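You operate a simulated robot arm through the tools that you are given. There is no shell and no other tool. Be economical: measure what you need, move in short steps, check, and stop when the job is done.

Carry out the task below with a simulated robot arm. There is one attempt and no reset: what you move stays moved.

TASK
Charge the orange torch in slot C and the blue torch in slot D, on SLOW.
Fine: the charger ends switched on.
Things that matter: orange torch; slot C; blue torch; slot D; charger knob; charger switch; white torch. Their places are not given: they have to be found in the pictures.

It is judged by the outcome, as a careful person would: the job done as asked, and still so three seconds after it is handed in. It fails if anything else is knocked over, pushed out of place, dropped, spilled or broken.

THE ROBOT
A 7-joint arm with a two-finger parallel gripper, fixed in place. Base frame: the origin is at the foot of the arm, x ahead of it, y to its left, z up; the work surface is at about z = 3. Lengths are in mm, angles in rad, forces in N, time in s.
With the tool pointing down near the work surface it reaches from about 240 to 620 mm from the base axis. Its first joint turns from -1.152 to 1.152 rad. Payload 2.6 kg.
Tool frame: the origin (TCP) lies between the finger pads and is the grasp point; the fingertips stand 30 mm ahead of it; z points along the fingers, y is the line along which they close. The gripper opens to 94 mm. The fingers are 28 mm wide and 10 mm thick; the gripper's body (50 by 96 mm) begins 55 mm behind the TCP.
Orientation is that of the tool frame in the base frame, as [roll, pitch, yaw] about the fixed x, y, z axes, in that order (R = Rz(yaw) Ry(pitch) Rx(roll)). With the fingers straight down and closing along the base's y, the tool's x points along the base's -x, its y along +y and its z along -z.

THE INTERFACE
- The arm moves only by the tool servo_tool. Its argument "series" is a list that holds one entry, the list of rows, each a list of 7 numbers: the shift along the tool's x, y, z in mm, then the turn, a rotation vector about the tool's x, y, z in rad, then the finger opening in mm, from 0 to 94. In form: [[[x, y, z, wx, wy, wz, jaw], ...]]. A call has 1 to 20 rows; each row shifts and turns the commanded pose from where the row before left it, along the tool's axes as they then stand. A row lasts 0.2 s, in which the tool goes at most 50 mm and 0.15 rad; a call with a longer step from one row to the next is refused whole, and so is a gripper value outside its range. A pose out of reach is approached as far as the arm can. The call stops where the force on the tool passes 70 N (or 10 N more than at its start, if that is more) or the arm is blocked; 0.2 s more then pass. The fingers move at their own pace (about 72 mm/s each) and stop on an object; they squeeze with about 33 N. The grip force told is the motor's: it shows also when the fingers shut on nothing. Time passes only in rows, and 0.2 s behind the last, so rows that do not move let the fingers close. It gives the time, the measured TCP pose, the force on the tool (base axes), the opening and the grip force at its end, in the units of the frame above (readings bear some noise).
- Cameras (640 x 400 px; columns grow to the right, rows downward): "scene" is fixed at [39.1, 438.3, 558.6]; the picture's right is [-0.71, -0.70, 0.00], its down [-0.44, 0.45, -0.78] and it looks along [0.55, -0.56, -0.63] (base axes); focal length 249 px, centre (320, 200). "wrist" rides on the gripper at [-37, 0, -58] in the tool frame; the picture's right is [0.00, -1.00, 0.00], its down [0.97, 0.00, -0.24] and it looks along [0.24, 0.00, 0.97] (tool axes); focal length 218 px, centre (320, 200).
- camera(camera): a new picture of that camera. No time passes.
- pixel_to_xyz(camera, pixels): for up to 12 pixels [column, row] of the newest picture of that camera ("zoom" is the newest enlarged one), the place [x, y, z] in the base frame of the surface seen there, good to about 3 mm. No time passes.
- inspect(camera, box): a new picture of the part [left, top, right, bottom] of that camera's present view, enlarged. No time passes.
- finish_job(): hands the job in; it is judged then, once.

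Work in short steps. Measure before you move; look again where a grasp or a placing could have gone wrong, and mend it. You have 80 turns and 38 pictures in all, the two below and enlarged ones among them. Open the gripper and draw the arm clear of the work before you hand the job in, unless the task says otherwise; then end with one line.

The tools are called as a command line: name --argument value ..., lists and objects as JSON in quotes. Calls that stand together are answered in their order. servo_tool: Moves the arm, as the interface text tells. Its arguments: {"type":"object","properties":{"series":{"type":"array","items":{"type":"array","items":{"type":"array","items":{"type":"number"}}}}},"required":["series"]} The other tools are called the same way: camera (camera) takes a picture; pixel_to_xyz (camera, pixels) gives the place of the surface under pixels of a picture; inspect (camera, box) takes an enlarged picture of a part of a camera's view; finish_job () hands the job in.

At the start:

```text
t: 0.0
position: [319.1, 172.9, 388.7]
tcp_rot: [3.141, -0.001, -3.141]
wrist_force: [0.6, 0.2, 0.2]
finger_gap: 93.8
finger_force: 0.1
```

scene: 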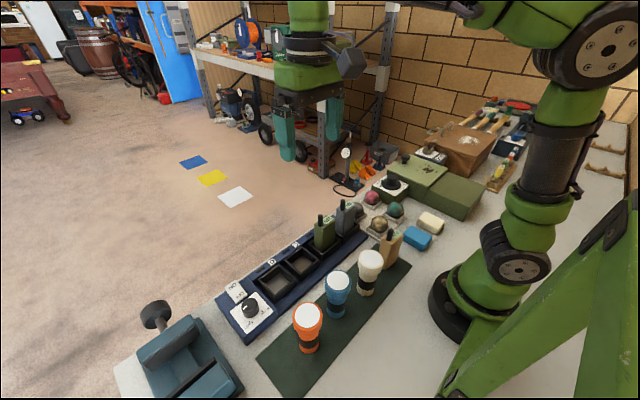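
wrist: 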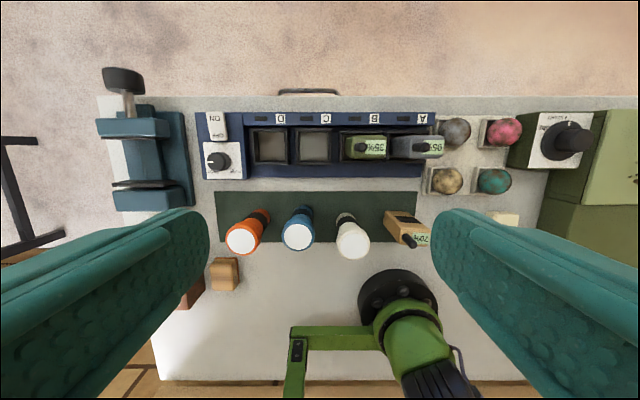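

I start by enlarging the charger and torches in both views.

inspect --camera "wrist" --box '[180, 90, 460, 265]'

inspect --camera "scene" --box '[200, 190, 440, 370]'

```text
2.29 times, centred on (320, 178) of wrist
```

zoom: 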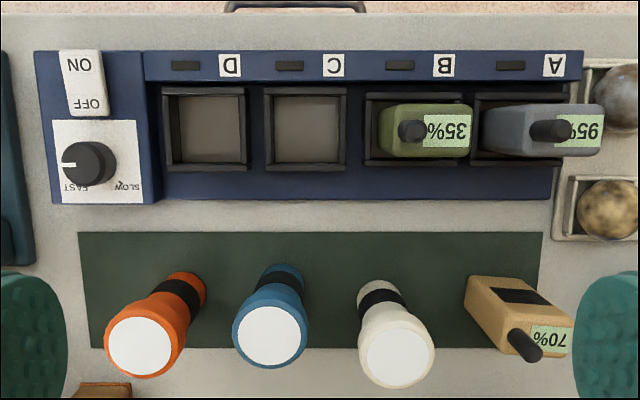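

```text
2.22 times, centred on (320, 280) of scene
```

zoom: 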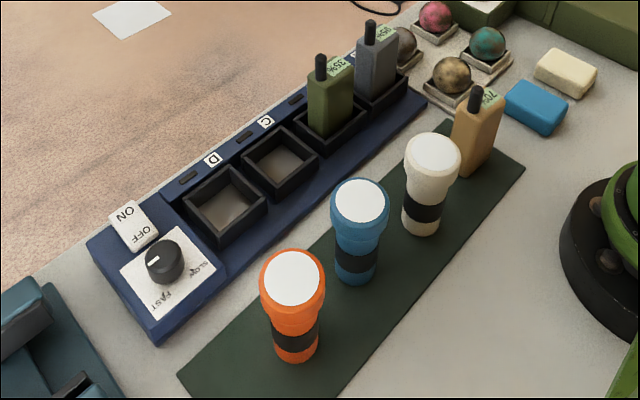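

The knob points left and the SLOW and FAST labels sit below it. I measure key points in the enlarged scene view and take a closer look at the knob and switch.

pixel_to_xyz --camera "zoom" --pixels '[[294, 278], [296, 355], [359, 201], [357, 275], [432, 155], [227, 207], [282, 160], [164, 250], [153, 258], [133, 222], [125, 212], [143, 240]]'

inspect --camera "scene" --box '[225, 260, 305, 320]'

pixel_to_xyz --camera "wrist" --pixels '[[241, 237], [298, 234], [352, 240], [270, 146], [314, 146], [251, 132], [289, 132], [251, 162], [289, 162], [296, 146], [332, 146], [218, 160]]'

```text
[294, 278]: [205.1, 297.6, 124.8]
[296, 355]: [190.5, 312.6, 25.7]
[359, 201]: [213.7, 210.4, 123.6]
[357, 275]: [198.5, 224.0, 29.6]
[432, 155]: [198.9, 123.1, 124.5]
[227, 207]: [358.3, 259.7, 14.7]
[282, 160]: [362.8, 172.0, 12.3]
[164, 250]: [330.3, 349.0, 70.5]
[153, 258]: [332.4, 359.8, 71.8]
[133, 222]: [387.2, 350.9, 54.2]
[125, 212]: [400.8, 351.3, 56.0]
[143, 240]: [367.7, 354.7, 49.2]
```

```text
6.67 times, centred on (265, 290) of scene
```

zoom: 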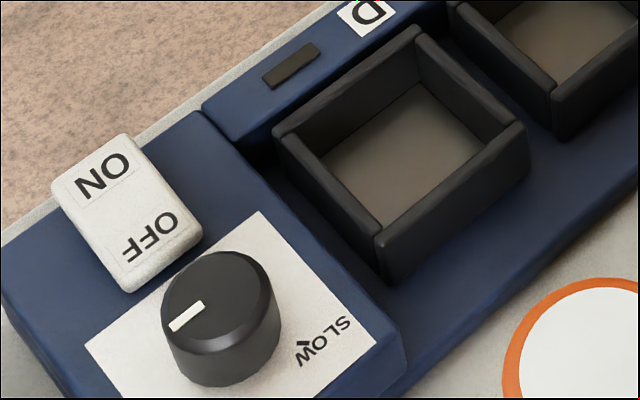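

```text
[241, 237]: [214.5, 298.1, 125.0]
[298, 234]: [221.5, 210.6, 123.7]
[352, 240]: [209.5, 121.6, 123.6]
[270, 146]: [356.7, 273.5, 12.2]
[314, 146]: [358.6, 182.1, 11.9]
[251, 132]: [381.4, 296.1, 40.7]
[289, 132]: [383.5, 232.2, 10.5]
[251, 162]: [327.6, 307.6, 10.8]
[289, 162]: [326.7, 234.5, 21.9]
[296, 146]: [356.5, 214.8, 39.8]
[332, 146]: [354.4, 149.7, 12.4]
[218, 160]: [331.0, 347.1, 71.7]
```

Pointer is at about +y; ON end of the rocker stands higher (56 vs 49 mm), so it looks off. I move above the knob for a straight-down look.

servo_tool --series '[[[-3, 29, 31, 0, 0, 0, 94], [-3, 29, 31, 0, 0, 0, 94], [-3, 29, 31, 0, 0, 0, 94], [-3, 29, 31, 0, 0, 0, 94], [-2, 29, 31, 0, 0, 0, 94], [-2, 30, 31, 0, 0, 0, 94], [0, 0, 0, 0, 0, 0, 94]]]'

camera --camera "wrist"

```text
t: 1.6
position: [336.5, 349.0, 201.9]
tcp_rot: [3.141, 0.001, -3.142]
wrist_force: [-0.4, -0.1, -0.1]
finger_gap: 94.2
finger_force: 0.2
```

```text
32 pictures are left
```

wrist: 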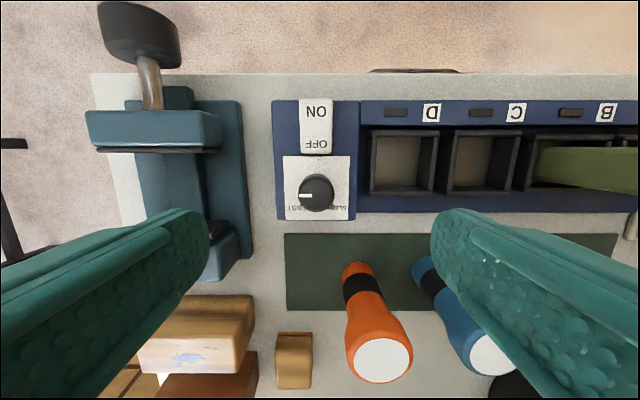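

inspect --camera "wrist" --box '[265, 90, 525, 252]'

pixel_to_xyz --camera "wrist" --pixels '[[317, 190], [296, 207], [340, 207], [316, 111], [316, 144], [403, 162], [482, 162], [374, 162], [434, 162], [403, 133], [403, 190], [300, 193]]'

```text
2.46 times, centred on (395, 171) of wrist
```

zoom: 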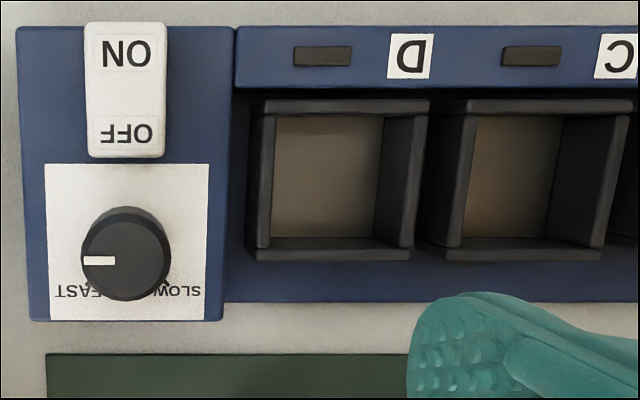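

```text
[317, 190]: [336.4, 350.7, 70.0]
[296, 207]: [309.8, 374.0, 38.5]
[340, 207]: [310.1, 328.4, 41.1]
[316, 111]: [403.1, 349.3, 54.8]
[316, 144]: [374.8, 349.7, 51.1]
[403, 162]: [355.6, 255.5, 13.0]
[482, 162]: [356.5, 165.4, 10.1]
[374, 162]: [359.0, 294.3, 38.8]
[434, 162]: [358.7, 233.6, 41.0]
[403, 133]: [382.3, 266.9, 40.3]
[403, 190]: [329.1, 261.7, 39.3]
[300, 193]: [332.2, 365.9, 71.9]
```

Knob centre ≈ (334, 349), top z 71. The ticks lie about 45° either side of −x: SLOW towards (−x,−y), so the pointer needs +135° counter-clockwise seen from above. I check the vise height nearby, then approach the knob.

pixel_to_xyz --camera "wrist" --pixels '[[140, 35], [205, 125], [220, 180], [222, 245], [180, 190], [230, 330], [293, 345], [380, 358], [490, 352], [333, 190], [317, 175], [317, 205]]'

```text
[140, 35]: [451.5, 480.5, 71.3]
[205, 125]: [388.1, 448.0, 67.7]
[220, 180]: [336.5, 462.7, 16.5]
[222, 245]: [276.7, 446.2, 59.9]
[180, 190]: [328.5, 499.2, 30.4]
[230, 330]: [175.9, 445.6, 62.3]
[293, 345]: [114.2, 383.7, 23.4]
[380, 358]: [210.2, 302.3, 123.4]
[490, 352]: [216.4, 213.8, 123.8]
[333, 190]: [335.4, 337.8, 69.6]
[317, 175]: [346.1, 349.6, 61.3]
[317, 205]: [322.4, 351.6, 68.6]
```

Clear all round. I turn by 0.6 rad, descend to z≈78 and grip the knob.

servo_tool --series '[[[2.5, 1, 20, 0, 0, 0, 60], [0, 0, 20, 0, 0, 0.12, 60], [0, 0, 20, 0, 0, 0.12, 60], [0, 0, 18, 0, 0, 0.12, 60], [0, 0, 16, 0, 0, 0.12, 60], [0, 0, 16, 0, 0, 0.12, 60], [0, 0, 14, 0, 0, 0, 60], [0, 0, 0, 0, 0, 0, 60], [0, 0, 0, 0, 0, 0, 30], [0, 0, 0, 0, 0, 0, 30], [0, 0, 0, 0, 0, 0, 30]]]'

```text
t: 4.0
position: [334.6, 349.9, 79.3]
tcp_rot: [-3.14, 0.001, 2.543]
wrist_force: [-2.2, -4.4, 0.7]
finger_gap: 33.3
finger_force: 45.1
```

Gripped at 33 mm. I turn counter-clockwise (wz negative) by 1.2 rad.

servo_tool --series '[[[0, 0, 0, 0, 0, -0.12, 28], [0, 0, 0, 0, 0, -0.12, 28], [0, 0, 0, 0, 0, -0.12, 28], [0, 0, 0, 0, 0, -0.12, 28], [0, 0, 0, 0, 0, -0.12, 28], [0, 0, 0, 0, 0, -0.12, 28], [0, 0, 0, 0, 0, -0.12, 28], [0, 0, 0, 0, 0, -0.12, 28], [0, 0, 0, 0, 0, -0.12, 28], [0, 0, 0, 0, 0, -0.12, 28], [0, 0, 0, 0, 0, 0, 28]]]'

inspect --camera "wrist" --box '[220, 120, 420, 245]'

```text
t: 6.4
position: [330.9, 352.9, 80.1]
tcp_rot: [3.137, 0.003, -2.534]
wrist_force: [-4.5, 30.1, -8.0]
finger_gap: 33.0
finger_force: 44.9
```

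```text
3.20 times, centred on (320, 182) of wrist
```

zoom: 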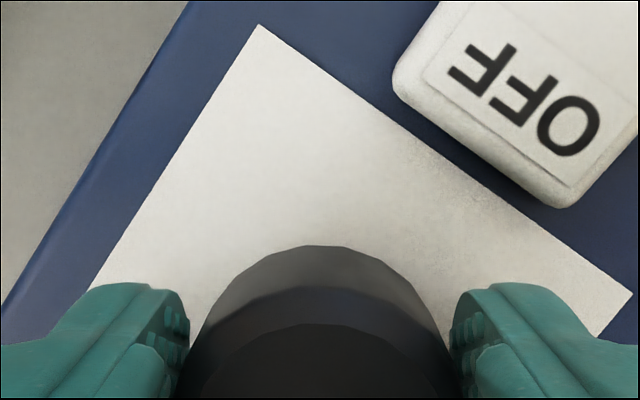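

A side force of 30 N suggests off-centre gripping or a stop. I open, rise and look from above at the pointer.

servo_tool --series '[[[0, 0, 0, 0, 0, 0, 60], [0, 0, 0, 0, 0, 0, 60], [0, 0, -30, 0, 0, 0, 60], [0, 0, -30, 0, 0, 0.12, 60], [0, 0, -30, 0, 0, 0.12, 60], [0, 0, -20, 0, 0, 0.12, 60], [0, 0, 0, 0, 0, 0.12, 60], [0, 0, 0, 0, 0, 0.12, 60], [0, 0, 0, 0, 0, 0, 60]]]'

inspect --camera "wrist" --box '[245, 90, 405, 250]'

```text
t: 8.4
position: [333.6, 349.5, 189.7]
tcp_rot: [-3.141, -0.001, 3.14]
wrist_force: [0.0, -0.5, -0.1]
finger_gap: 59.9
finger_force: 0.1
```

```text
2.50 times, centred on (325, 170) of wrist
```

zoom: 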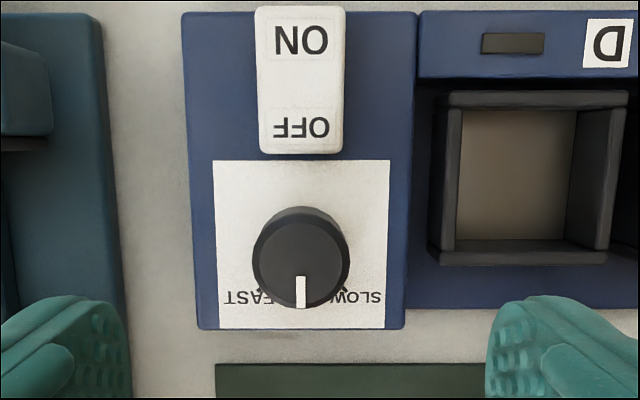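

Pointer now is straight towards −x (a 90° turn), midway between FAST and SLOW. True knob centre is about (331, 352); I re-grip there and turn another 0.8 rad.

servo_tool --series '[[[2.6, 2.5, 20, 0, 0, 0, 60], [0, 0, 20, 0, 0, 0.1, 60], [0, 0, 20, 0, 0, 0.1, 60], [0, 0, 20, 0, 0, 0.1, 60], [0, 0, 18, 0, 0, 0.1, 60], [0, 0, 13, 0, 0, 0, 60], [0, 0, 0, 0, 0, 0, 60], [0, 0, 0, 0, 0, 0, 28], [0, 0, 0, 0, 0, 0, 28], [0, 0, 0, 0, 0, 0, 28], [0, 0, 0, 0, 0, -0.1, 28], [0, 0, 0, 0, 0, -0.1, 28], [0, 0, 0, 0, 0, -0.1, 28], [0, 0, 0, 0, 0, -0.1, 28], [0, 0, 0, 0, 0, -0.1, 28], [0, 0, 0, 0, 0, -0.1, 28], [0, 0, 0, 0, 0, -0.1, 28], [0, 0, 0, 0, 0, -0.1, 28], [0, 0, 0, 0, 0, 0, 28]]]'

servo_tool --series '[[[0, 0, 0, 0, 0, 0, 60], [0, 0, 0, 0, 0, 0, 60], [0, 0, -30, 0, 0, 0, 60], [0, 0, -30, 0, 0, 0.1, 60], [0, 0, -30, 0, 0, 0.1, 60], [0, 0, -20, 0, 0, 0.1, 60], [0, 0, 0, 0, 0, 0.1, 60], [0, 0, 0, 0, 0, 0, 60]]]'

inspect --camera "wrist" --box '[245, 90, 405, 250]'

```text
t: 12.4
position: [330.4, 351.6, 79.2]
tcp_rot: [3.142, 0.001, -2.738]
wrist_force: [0.2, 1.5, 1.6]
finger_gap: 33.4
finger_force: 44.9
```

```text
t: 14.2
position: [330.8, 351.6, 188.3]
tcp_rot: [3.141, 0.002, 3.139]
wrist_force: [0.1, -0.6, 0.3]
finger_gap: 60.1
finger_force: 0.0
```

```text
2.50 times, centred on (325, 170) of wrist
```

zoom: 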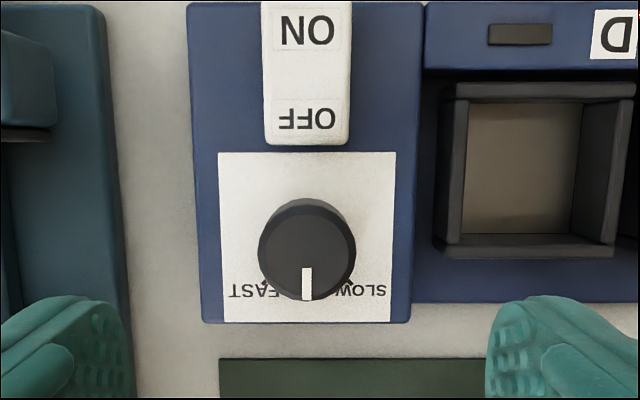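

Pointer still points to −x although I turned 0.8 rad, so it slipped or snapped back. I look from the scene camera for ticks and pointer.

inspect --camera "scene" --box '[230, 275, 285, 335]'

inspect --camera "wrist" --box '[280, 165, 360, 220]'

```text
6.67 times, centred on (258, 305) of scene
```

zoom: 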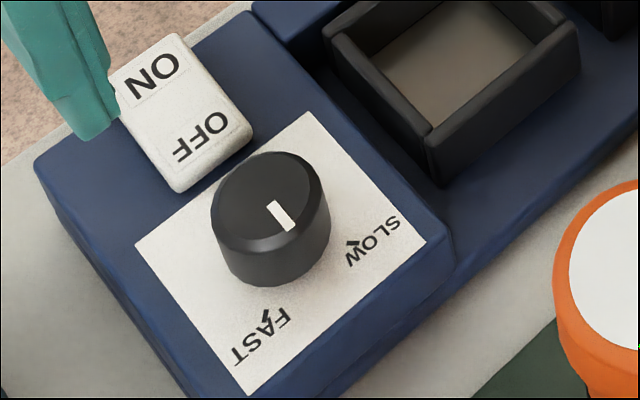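

```text
7.27 times, centred on (320, 192) of wrist
```

zoom: 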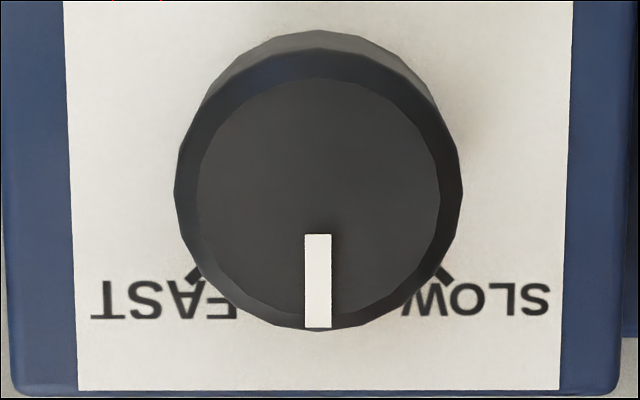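

Ticks are at ±45° and the pointer sits exactly between. I re-grip a little deeper, turn 0.8 rad, and look with the scene camera before releasing.

servo_tool --series '[[[0, 0, 20, 0, 0, 0, 60], [0, 0, 20, 0, 0, 0.1, 60], [0, 0, 20, 0, 0, 0.1, 60], [0, 0, 20, 0, 0, 0.1, 60], [0, 0, 18, 0, 0, 0.1, 60], [0, 0, 15, 0, 0, 0, 60], [0, 0, 0, 0, 0, 0, 60], [0, 0, 0, 0, 0, 0, 28], [0, 0, 0, 0, 0, 0, 28], [0, 0, 0, 0, 0, 0, 28]]]'

inspect --camera "scene" --box '[230, 275, 285, 335]'

servo_tool --series '[[[0, 0, 0, 0, 0, -0.1, 28], [0, 0, 0, 0, 0, -0.1, 28], [0, 0, 0, 0, 0, -0.1, 28], [0, 0, 0, 0, 0, -0.1, 28], [0, 0, 0, 0, 0, -0.1, 28], [0, 0, 0, 0, 0, -0.1, 28], [0, 0, 0, 0, 0, -0.1, 28], [0, 0, 0, 0, 0, -0.1, 28], [0, 0, 0, 0, 0, 0, 28]]]'

inspect --camera "scene" --box '[230, 275, 285, 335]'

```text
t: 16.4
position: [330.7, 352.4, 74.6]
tcp_rot: [-3.141, -0.001, 2.743]
wrist_force: [0.4, 0.5, -4.2]
finger_gap: 33.7
finger_force: 45.0
```

```text
6.67 times, centred on (258, 305) of scene
```

zoom: 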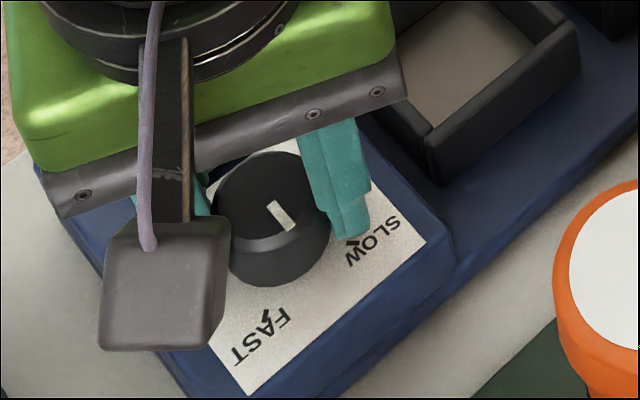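

```text
t: 18.4
position: [329.9, 352.7, 75.4]
tcp_rot: [-3.142, 0.0, -2.741]
wrist_force: [0.9, 0.0, 0.4]
finger_gap: 33.5
finger_force: 45.3
```

```text
6.67 times, centred on (258, 305) of scene
```

zoom: 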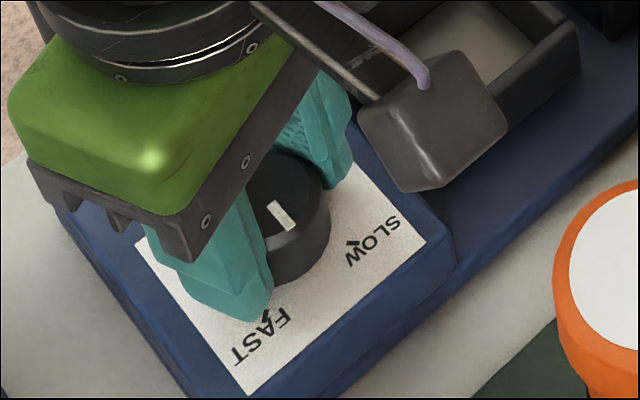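

The knob held while the fingers slipped, so there is a stop at this spot between FAST and SLOW. SLOW must be reached the other way round (clockwise). I raise slightly, pre-turn to −1.2, grip, and turn +2.4 rad.

servo_tool --series '[[[0, 0, 0, 0, 0, 0, 46], [0, 0, -7, 0, 0, 0, 46], [0, 0, 0, 0, 0, -0.14, 46], [0, 0, 0, 0, 0, -0.14, 46], [0, 0, 0, 0, 0, -0.14, 46], [0, 0, 0, 0, 0, -0.14, 46], [0, 0, 0, 0, 0, -0.14, 46], [0, 0, 0, 0, 0, -0.1, 46], [0, 0, 0, 0, 0, 0, 28], [0, 0, 0, 0, 0, 0, 28]]]'

servo_tool --series '[[[0, 0, 0, 0, 0, 0.14, 28], [0, 0, 0, 0, 0, 0.14, 28], [0, 0, 0, 0, 0, 0.14, 28], [0, 0, 0, 0, 0, 0.14, 28], [0, 0, 0, 0, 0, 0.14, 28], [0, 0, 0, 0, 0, 0.14, 28], [0, 0, 0, 0, 0, 0.14, 28], [0, 0, 0, 0, 0, 0.14, 28], [0, 0, 0, 0, 0, 0.14, 28], [0, 0, 0, 0, 0, 0.14, 28], [0, 0, 0, 0, 0, 0.14, 28], [0, 0, 0, 0, 0, 0.14, 28], [0, 0, 0, 0, 0, 0.12, 28], [0, 0, 0, 0, 0, 0, 28]]]'

inspect --camera "scene" --box '[230, 275, 285, 335]'

```text
t: 20.6
position: [329.8, 352.3, 82.4]
tcp_rot: [3.14, 0.0, -1.942]
wrist_force: [-3.6, 0.1, 1.1]
finger_gap: 33.0
finger_force: 45.3
```

```text
t: 23.6
position: [332.2, 350.3, 82.4]
tcp_rot: [-3.141, 0.004, 2.541]
wrist_force: [0.1, -11.4, -1.4]
finger_gap: 33.0
finger_force: 45.6
```

```text
6.67 times, centred on (258, 305) of scene
```

zoom: 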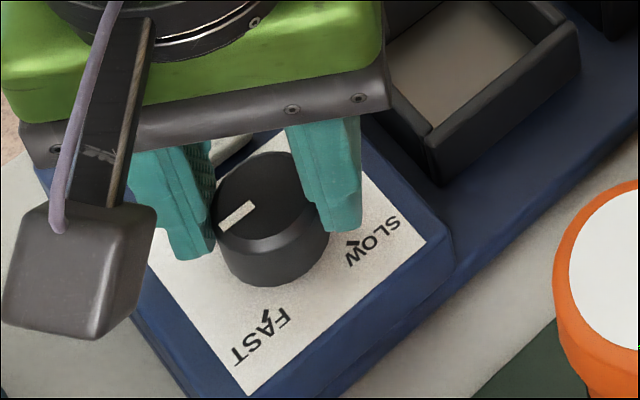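

Pointer came back to +y, moving ~90° for a 103° turn. I test whether it goes further clockwise or there's a stop here too.

servo_tool --series '[[[0, 0, 0, 0, 0, 0.14, 28], [0, 0, 0, 0, 0, 0.14, 28], [0, 0, 0, 0, 0, 0.14, 28], [0, 0, 0, 0, 0, 0.14, 28], [0, 0, 0, 0, 0, 0.14, 28], [0, 0, 0, 0, 0, 0, 28]]]'

inspect --camera "scene" --box '[230, 275, 285, 335]'

```text
t: 25.0
position: [330.1, 352.7, 82.9]
tcp_rot: [3.141, 0.001, 1.842]
wrist_force: [-7.7, -2.5, -0.8]
finger_gap: 33.3
finger_force: 45.3
```

```text
6.67 times, centred on (258, 305) of scene
```

zoom: 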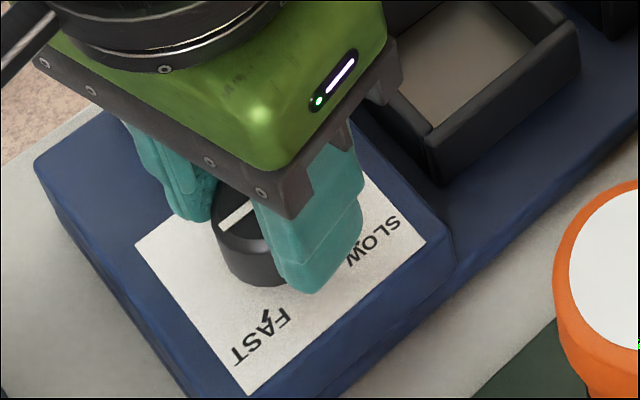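

Stop here too, so travel seems to be 90°. I turn counter-clockwise by a big 2.5 rad to confirm where it ends.

servo_tool --series '[[[0, 0, 0, 0, 0, -0.14, 28], [0, 0, 0, 0, 0, -0.14, 28], [0, 0, 0, 0, 0, -0.14, 28], [0, 0, 0, 0, 0, -0.14, 28], [0, 0, 0, 0, 0, -0.14, 28], [0, 0, 0, 0, 0, -0.14, 28], [0, 0, 0, 0, 0, -0.14, 28], [0, 0, 0, 0, 0, -0.14, 28], [0, 0, 0, 0, 0, -0.14, 28], [0, 0, 0, 0, 0, -0.14, 28], [0, 0, 0, 0, 0, -0.14, 28], [0, 0, 0, 0, 0, -0.14, 28], [0, 0, 0, 0, 0, -0.14, 28], [0, 0, 0, 0, 0, -0.14, 28], [0, 0, 0, 0, 0, -0.14, 28], [0, 0, 0, 0, 0, -0.14, 28], [0, 0, 0, 0, 0, -0.14, 28], [0, 0, 0, 0, 0, -0.12, 28], [0, 0, 0, 0, 0, 0, 28]]]'

inspect --camera "scene" --box '[230, 275, 285, 335]'

```text
t: 29.0
position: [329.5, 353.2, 83.9]
tcp_rot: [3.14, 0.002, -1.943]
wrist_force: [-9.4, 8.3, 14.0]
finger_gap: 33.1
finger_force: 45.0
```

```text
6.67 times, centred on (258, 305) of scene
```

zoom: 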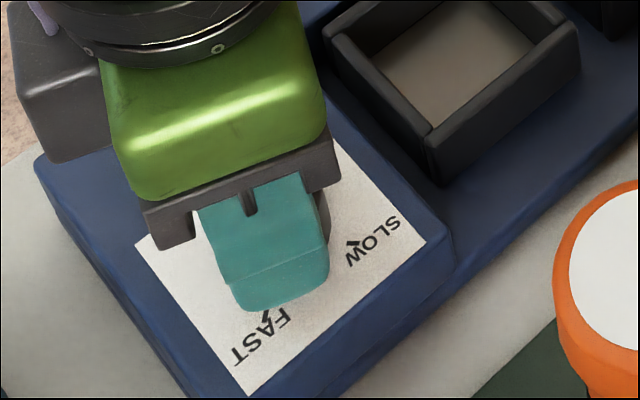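

I release, rise and return to neutral yaw to see the pointer.

servo_tool --series '[[[0, 0, 0, 0, 0, 0, 46], [0, 0, 0, 0, 0, 0, 46], [0, 0, -30, 0, 0, 0.0, 46], [0, 0, -30, 0, 0, 0.15, 46], [0, 0, -30, 0, 0, 0.15, 46], [0, 0, -17, 0, 0, 0.15, 46], [0, 0, 0, 0, 0, 0.15, 46], [0, 0, 0, 0, 0, 0.15, 46], [0, 0, 0, 0, 0, 0.15, 46], [0, 0, 0, 0, 0, 0.15, 46], [0, 0, 0, 0, 0, 0.15, 46], [0, 0, 0, 0, 0, 0, 46]]]'

inspect --camera "wrist" --box '[245, 90, 405, 250]'

```text
t: 31.6
position: [330.7, 351.4, 189.6]
tcp_rot: [-3.141, 0.0, 3.14]
wrist_force: [0.9, -0.4, 0.6]
finger_gap: 46.1
finger_force: 0.0
```

```text
2.50 times, centred on (325, 170) of wrist
```

zoom: 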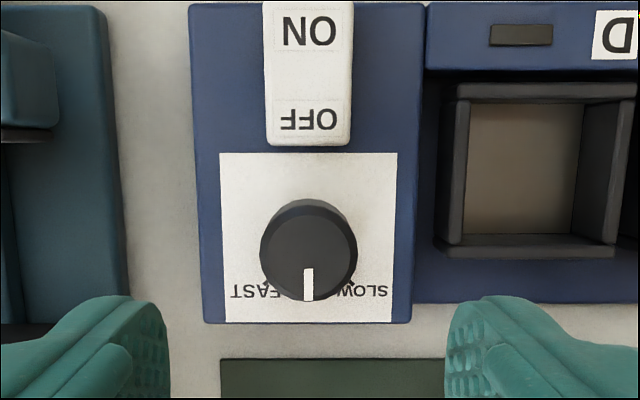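

Hard stop at this pointer position (the counter-clockwise end, SLOW side); travel is the same 90° as between FAST and SLOW, so this end is SLOW, the start was FAST. Next I go above the orange torch.

servo_tool --series '[[[0, 0, -40, 0, 0, 0, 70], [30, -13, 0, 0, 0, 0, 70], [30, -13, 0, 0, 0, 0, 70], [30, -13, 0, 0, 0, 0, 70], [30, -13, 0, 0, 0, 0, 70], [0, 0, 0, 0, 0, 0, 70]]]'

camera --camera "wrist"

```text
t: 33.0
position: [210.1, 299.4, 228.7]
tcp_rot: [-3.141, 0.0, 3.141]
wrist_force: [0.3, 0.6, -1.0]
finger_gap: 69.8
finger_force: 0.0
```

```text
19 pictures are left
```

wrist: 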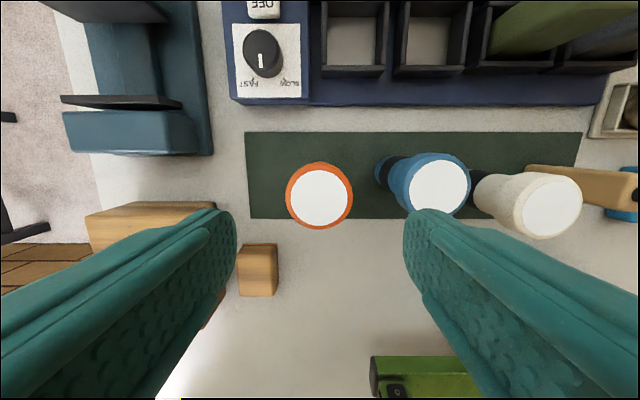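

Orange torch axis is at (210, 300), head 51 mm wide. I enlarge the slots from here to measure their rims.

inspect --camera "wrist" --box '[300, 0, 500, 125]'

inspect --camera "scene" --box '[250, 225, 330, 300]'

```text
3.20 times, centred on (400, 62) of wrist
```

zoom: 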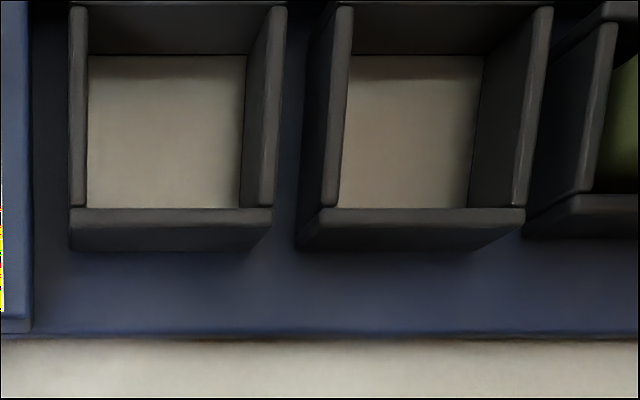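

```text
5.33 times, centred on (290, 262) of scene
```

zoom: 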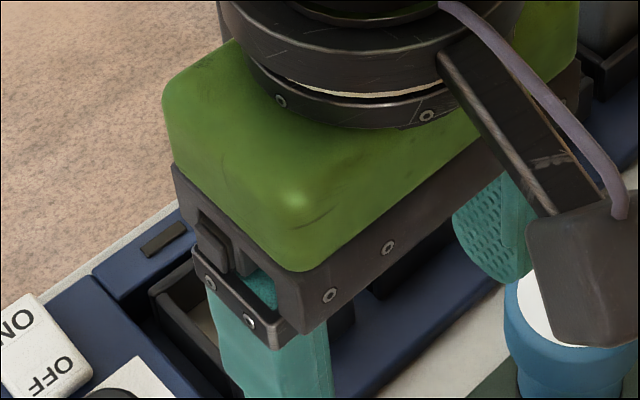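

D centre ≈ (355, 265), C centre ≈ (355, 186). I descend over the orange torch to z≈108 and grip its head.

servo_tool --series '[[[0, 0.4, 30, 0, 0, 0, 70], [0, 0, 30, 0, 0, 0, 70], [0, 0, 30, 0, 0, 0, 70], [0, 0, 20, 0, 0, 0, 70], [0, 0, 11, 0, 0, 0, 70], [0, 0, 0, 0, 0, 0, 70], [0, 0, 0, 0, 0, 0, 40], [0, 0, 0, 0, 0, 0, 40], [0, 0, 0, 0, 0, 0, 40]]]'

inspect --camera "scene" --box '[250, 220, 400, 370]'

```text
t: 35.0
position: [211.0, 299.5, 108.5]
tcp_rot: [3.14, 0.0, -3.141]
wrist_force: [-0.2, 0.3, -0.3]
finger_gap: 54.0
finger_force: 32.6
```

```text
2.67 times, centred on (325, 295) of scene
```

zoom: 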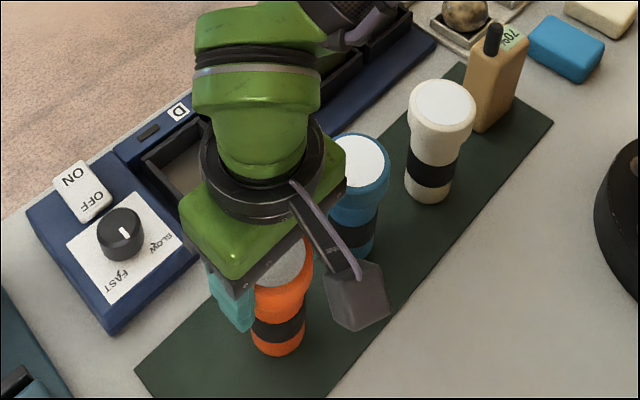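

Gripped (54 mm). I lift 135 mm and carry it over slot C.

servo_tool --series '[[[0, 0, -15, 0, 0, 0, 40], [0, 0, -30, 0, 0, 0, 40], [0, 0, -30, 0, 0, 0, 40], [0, 0, -30, 0, 0, 0, 40], [0, 0, -30, 0, 0, 0, 40], [-24, -19, 0, 0, 0, 0, 40], [-24, -19, 0, 0, 0, 0, 40], [-24, -19, 0, 0, 0, 0, 40], [-24, -19, 0, 0, 0, 0, 40], [-24, -19, 0, 0, 0, 0, 40], [-24, -19, 0, 0, 0, 0, 40], [0, 0, 0, 0, 0, 0, 40], [0, 0, 0, 0, 0, 0, 40]]]'

camera --camera "scene"

camera --camera "wrist"

```text
t: 37.8
position: [354.3, 187.7, 243.7]
tcp_rot: [-3.14, 0.0, 3.141]
wrist_force: [0.5, -0.2, -2.1]
finger_gap: 53.6
finger_force: 33.0
```

```text
15 pictures are left
```

scene: 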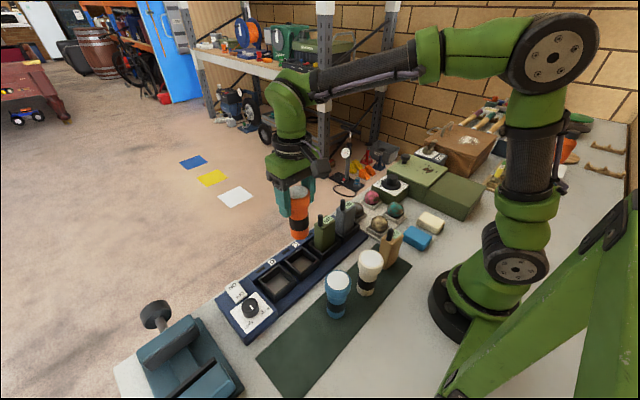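

```text
14 pictures are left
```

wrist: 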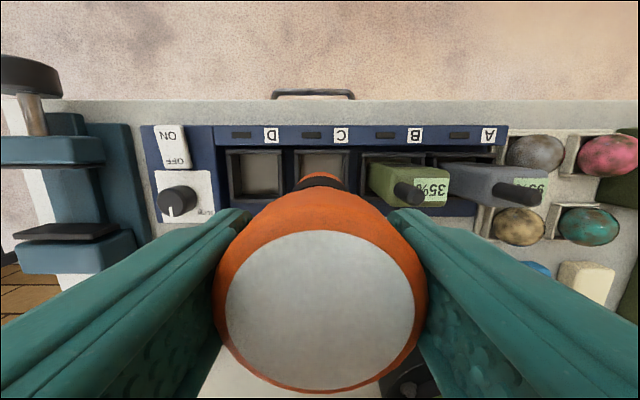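

I check the clearance to the radio in B and the slot rims before lowering.

pixel_to_xyz --camera "wrist" --pixels '[[372, 180], [368, 166], [408, 192], [295, 160], [350, 160], [322, 153], [322, 165], [284, 160], [229, 160]]'

pixel_to_xyz --camera "scene" --pixels '[[317, 232], [322, 219], [290, 248], [317, 258], [296, 278], [272, 264]]'

```text
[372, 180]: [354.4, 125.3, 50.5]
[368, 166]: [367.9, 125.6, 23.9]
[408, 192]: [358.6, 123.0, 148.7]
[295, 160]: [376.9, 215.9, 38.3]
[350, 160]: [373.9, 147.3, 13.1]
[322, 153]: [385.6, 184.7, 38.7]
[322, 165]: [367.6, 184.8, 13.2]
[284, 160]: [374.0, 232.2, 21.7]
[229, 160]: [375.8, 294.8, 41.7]
```

```text
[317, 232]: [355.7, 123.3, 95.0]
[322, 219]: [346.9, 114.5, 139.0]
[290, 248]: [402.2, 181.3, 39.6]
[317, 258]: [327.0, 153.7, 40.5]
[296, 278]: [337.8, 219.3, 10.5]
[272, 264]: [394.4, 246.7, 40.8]
```

Clear (radio edge at y 125). I centre on (356, 185) and lower.

servo_tool --series '[[[-1.7, -2.5, 15, 0, 0, 0, 40], [0, 0, 30, 0, 0, 0, 40], [0, 0, 30, 0, 0, 0, 40], [0, 0, 25, 0, 0, 0, 40], [0, 0, 15, 0, 0, 0, 40], [0, 0, 5, 0, 0, 0, 40], [0, 0, 3, 0, 0, 0, 40], [0, 0, 0, 0, 0, 0, 40]]]'

```text
t: 39.6
position: [355.6, 183.1, 121.0]
tcp_rot: [-3.14, 0.001, -3.141]
wrist_force: [-0.4, -0.1, -1.6]
finger_gap: 53.4
finger_force: 33.3
```

servo_tool --series '[[[0, 1.5, 1, 0, 0, 0, 40], [0, 0, 1, 0, 0, 0, 40], [0, 0, 1, 0, 0, 0, 40], [0, 0, 1, 0, 0, 0, 40], [0, 0, 0, 0, 0, 0, 40]]]'

```text
t: 40.8
position: [355.8, 185.7, 117.8]
tcp_rot: [3.141, -0.001, 3.142]
wrist_force: [-3.4, -1.1, 9.6]
finger_gap: 53.6
finger_force: 33.2
```

Upward force of 9.6 N: it stands on the floor of the slot. I release and rise.

servo_tool --series '[[[0, 0, 0, 0, 0, 0, 66], [0, 0, 0, 0, 0, 0, 66], [0, 0, 0, 0, 0, 0, 66], [0, 0, -30, 0, 0, 0, 66], [0, 0, -40, 0, 0, 0, 66], [0, 0, -45, 0, 0, 0, 66], [20, 0, 0, 0, 0, 0, 66], [40, 5, 0, 0, 0, 0, 66], [40, 10, 0, 0, 0, 0, 66], [40, 10, 0, 0, 0, 0, 66], [0, 0, 0, 0, 0, 0, 66]]]'

camera --camera "wrist"

inspect --camera "scene" --box '[200, 190, 440, 340]'

```text
t: 43.2
position: [215.1, 210.0, 230.8]
tcp_rot: [-3.14, 0.001, 3.14]
wrist_force: [0.8, -0.3, 0.2]
finger_gap: 66.2
finger_force: 0.1
```

```text
13 pictures are left
```

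wrist: 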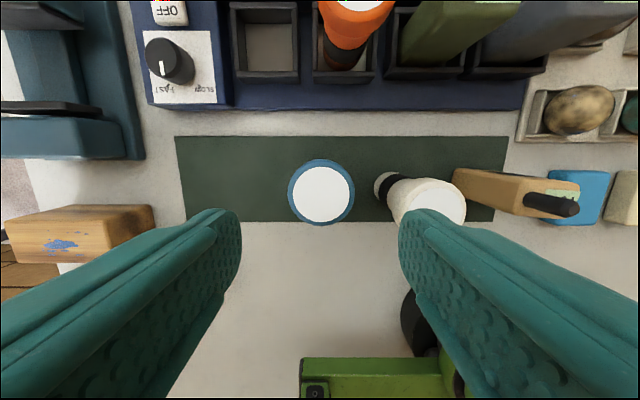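

```text
2.67 times, centred on (320, 265) of scene
```

zoom: 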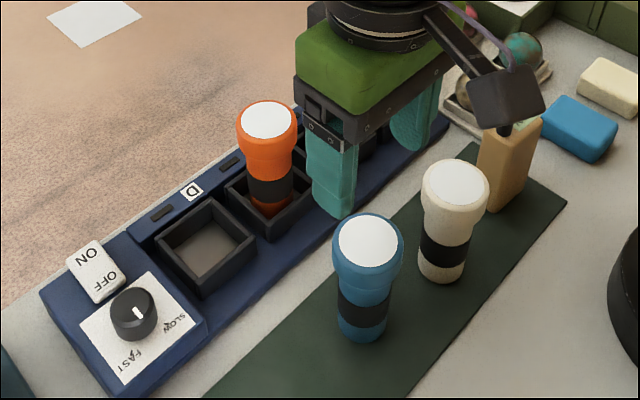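

Orange stands upright in C. Blue centre is (217.5, 209.7); I descend, grip and lift.

servo_tool --series '[[[-2.4, -0.3, 30, 0, 0, 0, 66], [0, 0, 30, 0, 0, 0, 66], [0, 0, 30, 0, 0, 0, 66], [0, 0, 22, 0, 0, 0, 66], [0, 0, 10, 0, 0, 0, 66], [0, 0, 0, 0, 0, 0, 66], [0, 0, 0, 0, 0, 0, 40], [0, 0, 0, 0, 0, 0, 40], [0, 0, 0, 0, 0, 0, 40], [0, 0, -15, 0, 0, 0, 40], [0, 0, -30, 0, 0, 0, 40], [0, 0, -30, 0, 0, 0, 40], [0, 0, -30, 0, 0, 0, 40], [0, 0, -40, 0, 0, 0, 40], [0, 0, 0, 0, 0, 0, 40]]]'

```text
t: 46.4
position: [218.4, 208.7, 255.3]
tcp_rot: [3.141, 0.001, 3.141]
wrist_force: [-0.7, 0.3, -2.3]
finger_gap: 53.7
finger_force: 32.4
```

Holding blue. I carry it to D (356, 265) and lower to just above the floor.

servo_tool --series '[[[-27.5, 11.3, 0, 0, 0, 0, 40], [-27.5, 11.3, 0, 0, 0, 0, 40], [-27.5, 11.3, 0, 0, 0, 0, 40], [-27.5, 11.3, 0, 0, 0, 0, 40], [-27.5, 11.3, 0, 0, 0, 0, 40], [0, 0, 0, 0, 0, 0, 40], [0, 0, 30, 0, 0, 0, 40], [0, 0, 30, 0, 0, 0, 40], [0, 0, 30, 0, 0, 0, 40], [0, 0, 0, 0, 0, 0, 40]]]'

camera --camera "scene"

```text
t: 48.6
position: [355.8, 267.9, 163.2]
tcp_rot: [3.141, 0.0, 3.141]
wrist_force: [-0.5, -0.8, -2.1]
finger_gap: 53.6
finger_force: 32.9
```

```text
11 pictures are left
```

scene: 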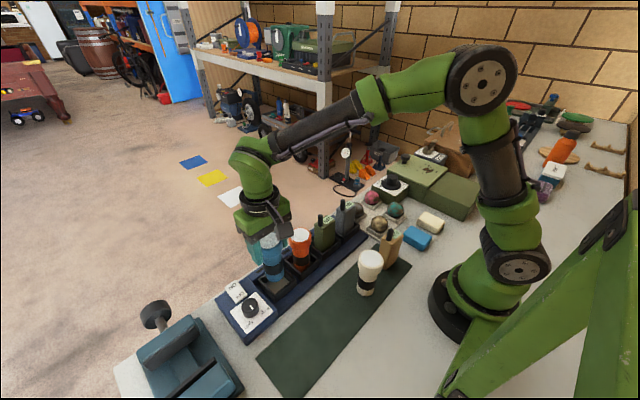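

servo_tool --series '[[[0, -1.2, 20, 0, 0, 0, 40], [0, 0, 15, 0, 0, 0, 40], [0, 0, 6, 0, 0, 0, 40], [0, 0, 1, 0, 0, 0, 40], [0, 0, 1, 0, 0, 0, 40], [0, 0, 1, 0, 0, 0, 40], [0, 0, 0, 0, 0, 0, 40]]]'

```text
t: 50.2
position: [356.0, 266.2, 120.6]
tcp_rot: [3.141, 0.0, 3.141]
wrist_force: [0.2, -0.1, -2.1]
finger_gap: 53.2
finger_force: 33.1
```

servo_tool --series '[[[0, 0, 1, 0, 0, 0, 40], [0, 0, 1, 0, 0, 0, 40], [0, 0, 1, 0, 0, 0, 40], [0, 0, 0, 0, 0, 0, 40]]]'

```text
t: 51.2
position: [355.7, 265.2, 117.4]
tcp_rot: [-3.141, 0.0, -3.141]
wrist_force: [-0.3, -1.3, 2.2]
finger_gap: 53.4
finger_force: 33.4
```

Contact (weight gone). I release and rise, then move over towards the switch.

servo_tool --series '[[[0, 0, 0.5, 0, 0, 0, 40], [0, 0, 0, 0, 0, 0, 66], [0, 0, 0, 0, 0, 0, 66], [0, 0, 0, 0, 0, 0, 66], [0, 0, -30, 0, 0, 0, 66], [0, 0, -40, 0, 0, 0, 66], [0, 0, -30, 0, 0, 0, 66], [0, 40, 0, 0, 0, 0, 0], [0, 44, 0, 0, 0, 0, 0], [0, 0, 0, 0, 0, 0, 0], [0, 0, 0, 0, 0, 0, 0]]]'

camera --camera "wrist"

inspect --camera "scene" --box '[200, 200, 340, 340]'

```text
t: 53.6
position: [355.6, 349.8, 216.9]
tcp_rot: [3.141, 0.0, 3.141]
wrist_force: [-0.1, 0.6, -0.2]
finger_gap: 0.0
finger_force: 32.7
```

```text
10 pictures are left
```

wrist: 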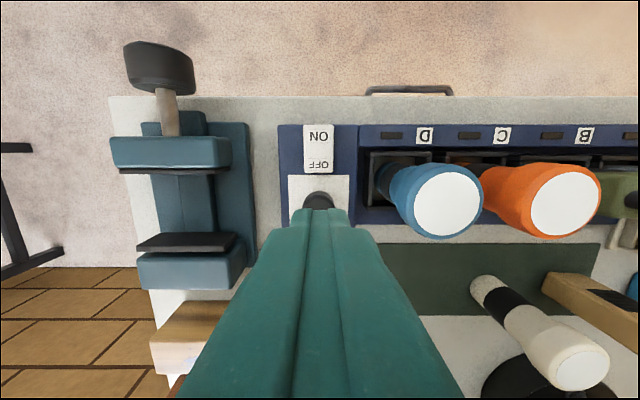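

```text
2.86 times, centred on (270, 270) of scene
```

zoom: 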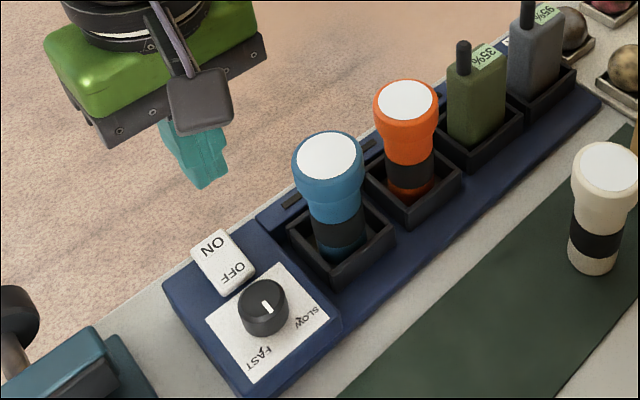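

Both torches stand upright in place. Rocker ON end is at about (404, 350, 56); I move over it with closed fingers and descend to ~9 mm above.

servo_tool --series '[[[-26, 0, 0, 0, 0, 0, 0], [-26, 0, 0, 0, 0, 0, 0], [0, 0, 35, 0, 0, 0, 0], [0, 0, 35, 0, 0, 0, 0], [0, 0, 30, 0, 0, 0, 0], [0, 0, 20, 0, 0, 0, 0], [0, 0, 0, 0, 0, 0, 0]]]'

servo_tool --series '[[[0, 0, 3, 0, 0, 0, 0], [0, 0, 3, 0, 0, 0, 0], [0, 0, 2, 0, 0, 0, 0], [0, 0, 2, 0, 0, 0, 0], [0, 0, 2, 0, 0, 0, 0], [0, 0, 0, 0, 0, 0, 0]]]'

```text
t: 55.2
position: [407.8, 349.8, 97.3]
tcp_rot: [-3.141, -0.001, -3.14]
wrist_force: [0.6, 0.5, 0.3]
finger_gap: 0.0
finger_force: 33.0
```

```text
t: 56.6
position: [407.7, 349.7, 84.5]
tcp_rot: [-3.14, -0.001, -3.141]
wrist_force: [0.7, -0.8, 1.4]
finger_gap: 0.1
finger_force: 32.6
```

servo_tool --series '[[[0, 0, 2, 0, 0, 0, 0], [0, 0, 2, 0, 0, 0, 0], [0, 0, 2, 0, 0, 0, 0], [0, 0, 0, 0, 0, 0, 0]]]'

inspect --camera "scene" --box '[210, 240, 290, 310]'

```text
t: 57.6
position: [409.4, 349.6, 81.7]
tcp_rot: [3.139, 0.003, 3.14]
wrist_force: [-6.5, -8.2, 31.1]
finger_gap: 0.0
finger_force: 32.5
```

```text
5.71 times, centred on (250, 275) of scene
```

zoom: 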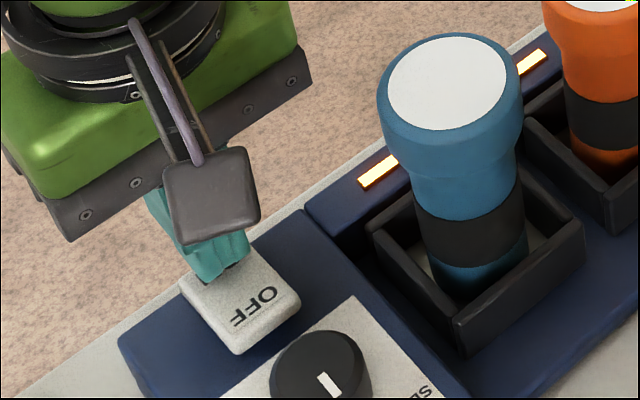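

The indicators at D and C lit up amber. I draw back and look at the whole.

servo_tool --series '[[[0, 0, -20, 0, 0, 0, 0], [0, 0, -35, 0, 0, 0, 0], [0, 0, -40, 0, 0, 0, 0], [0, 0, -45, 0, 0, 0, 0], [0, -40, -20, 0, 0, 0, 40], [0, -40, 0, 0, 0, 0, 40], [0, -40, 0, 0, 0, 0, 40], [0, -40, 0, 0, 0, 0, 40], [0, 0, 0, 0, 0, 0, 40]]]'

inspect --camera "scene" --box '[220, 190, 400, 330]'

camera --camera "wrist"

```text
t: 59.6
position: [407.7, 188.5, 239.5]
tcp_rot: [-3.141, 0.0, 3.14]
wrist_force: [0.6, -0.4, 0.3]
finger_gap: 39.9
finger_force: 0.0
```

```text
2.86 times, centred on (310, 260) of scene
```

zoom: 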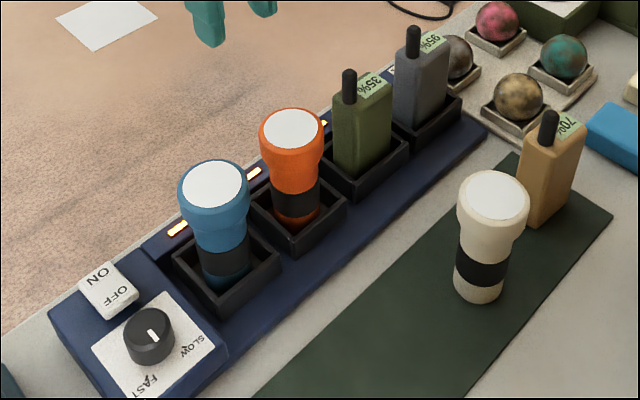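

```text
6 pictures are left
```

wrist: 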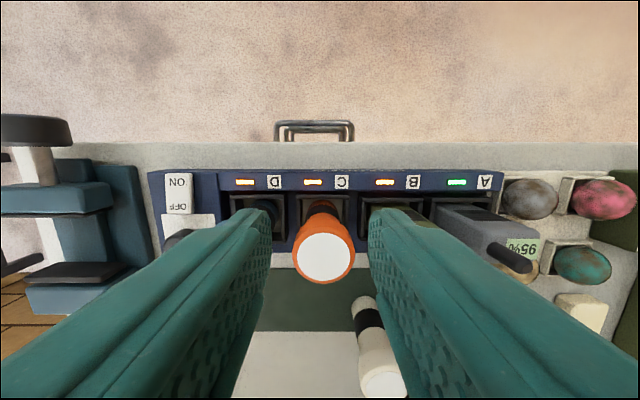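

Charger is on: amber lights at D, C and B, green at A. Both torches stand in their slots, the white torch and radios are untouched, the knob is at its SLOW-side stop, and the arm is clear with the gripper open. I hand in.

finish_job

```text
The job is handed in.
```

The orange torch is in slot C, the blue torch is in slot D and the charger is on. I judged the knob to be on SLOW but couldn't confirm it: it sits at its SLOW-side end stop, where the pointer rests midway between the FAST and SLOW marks.
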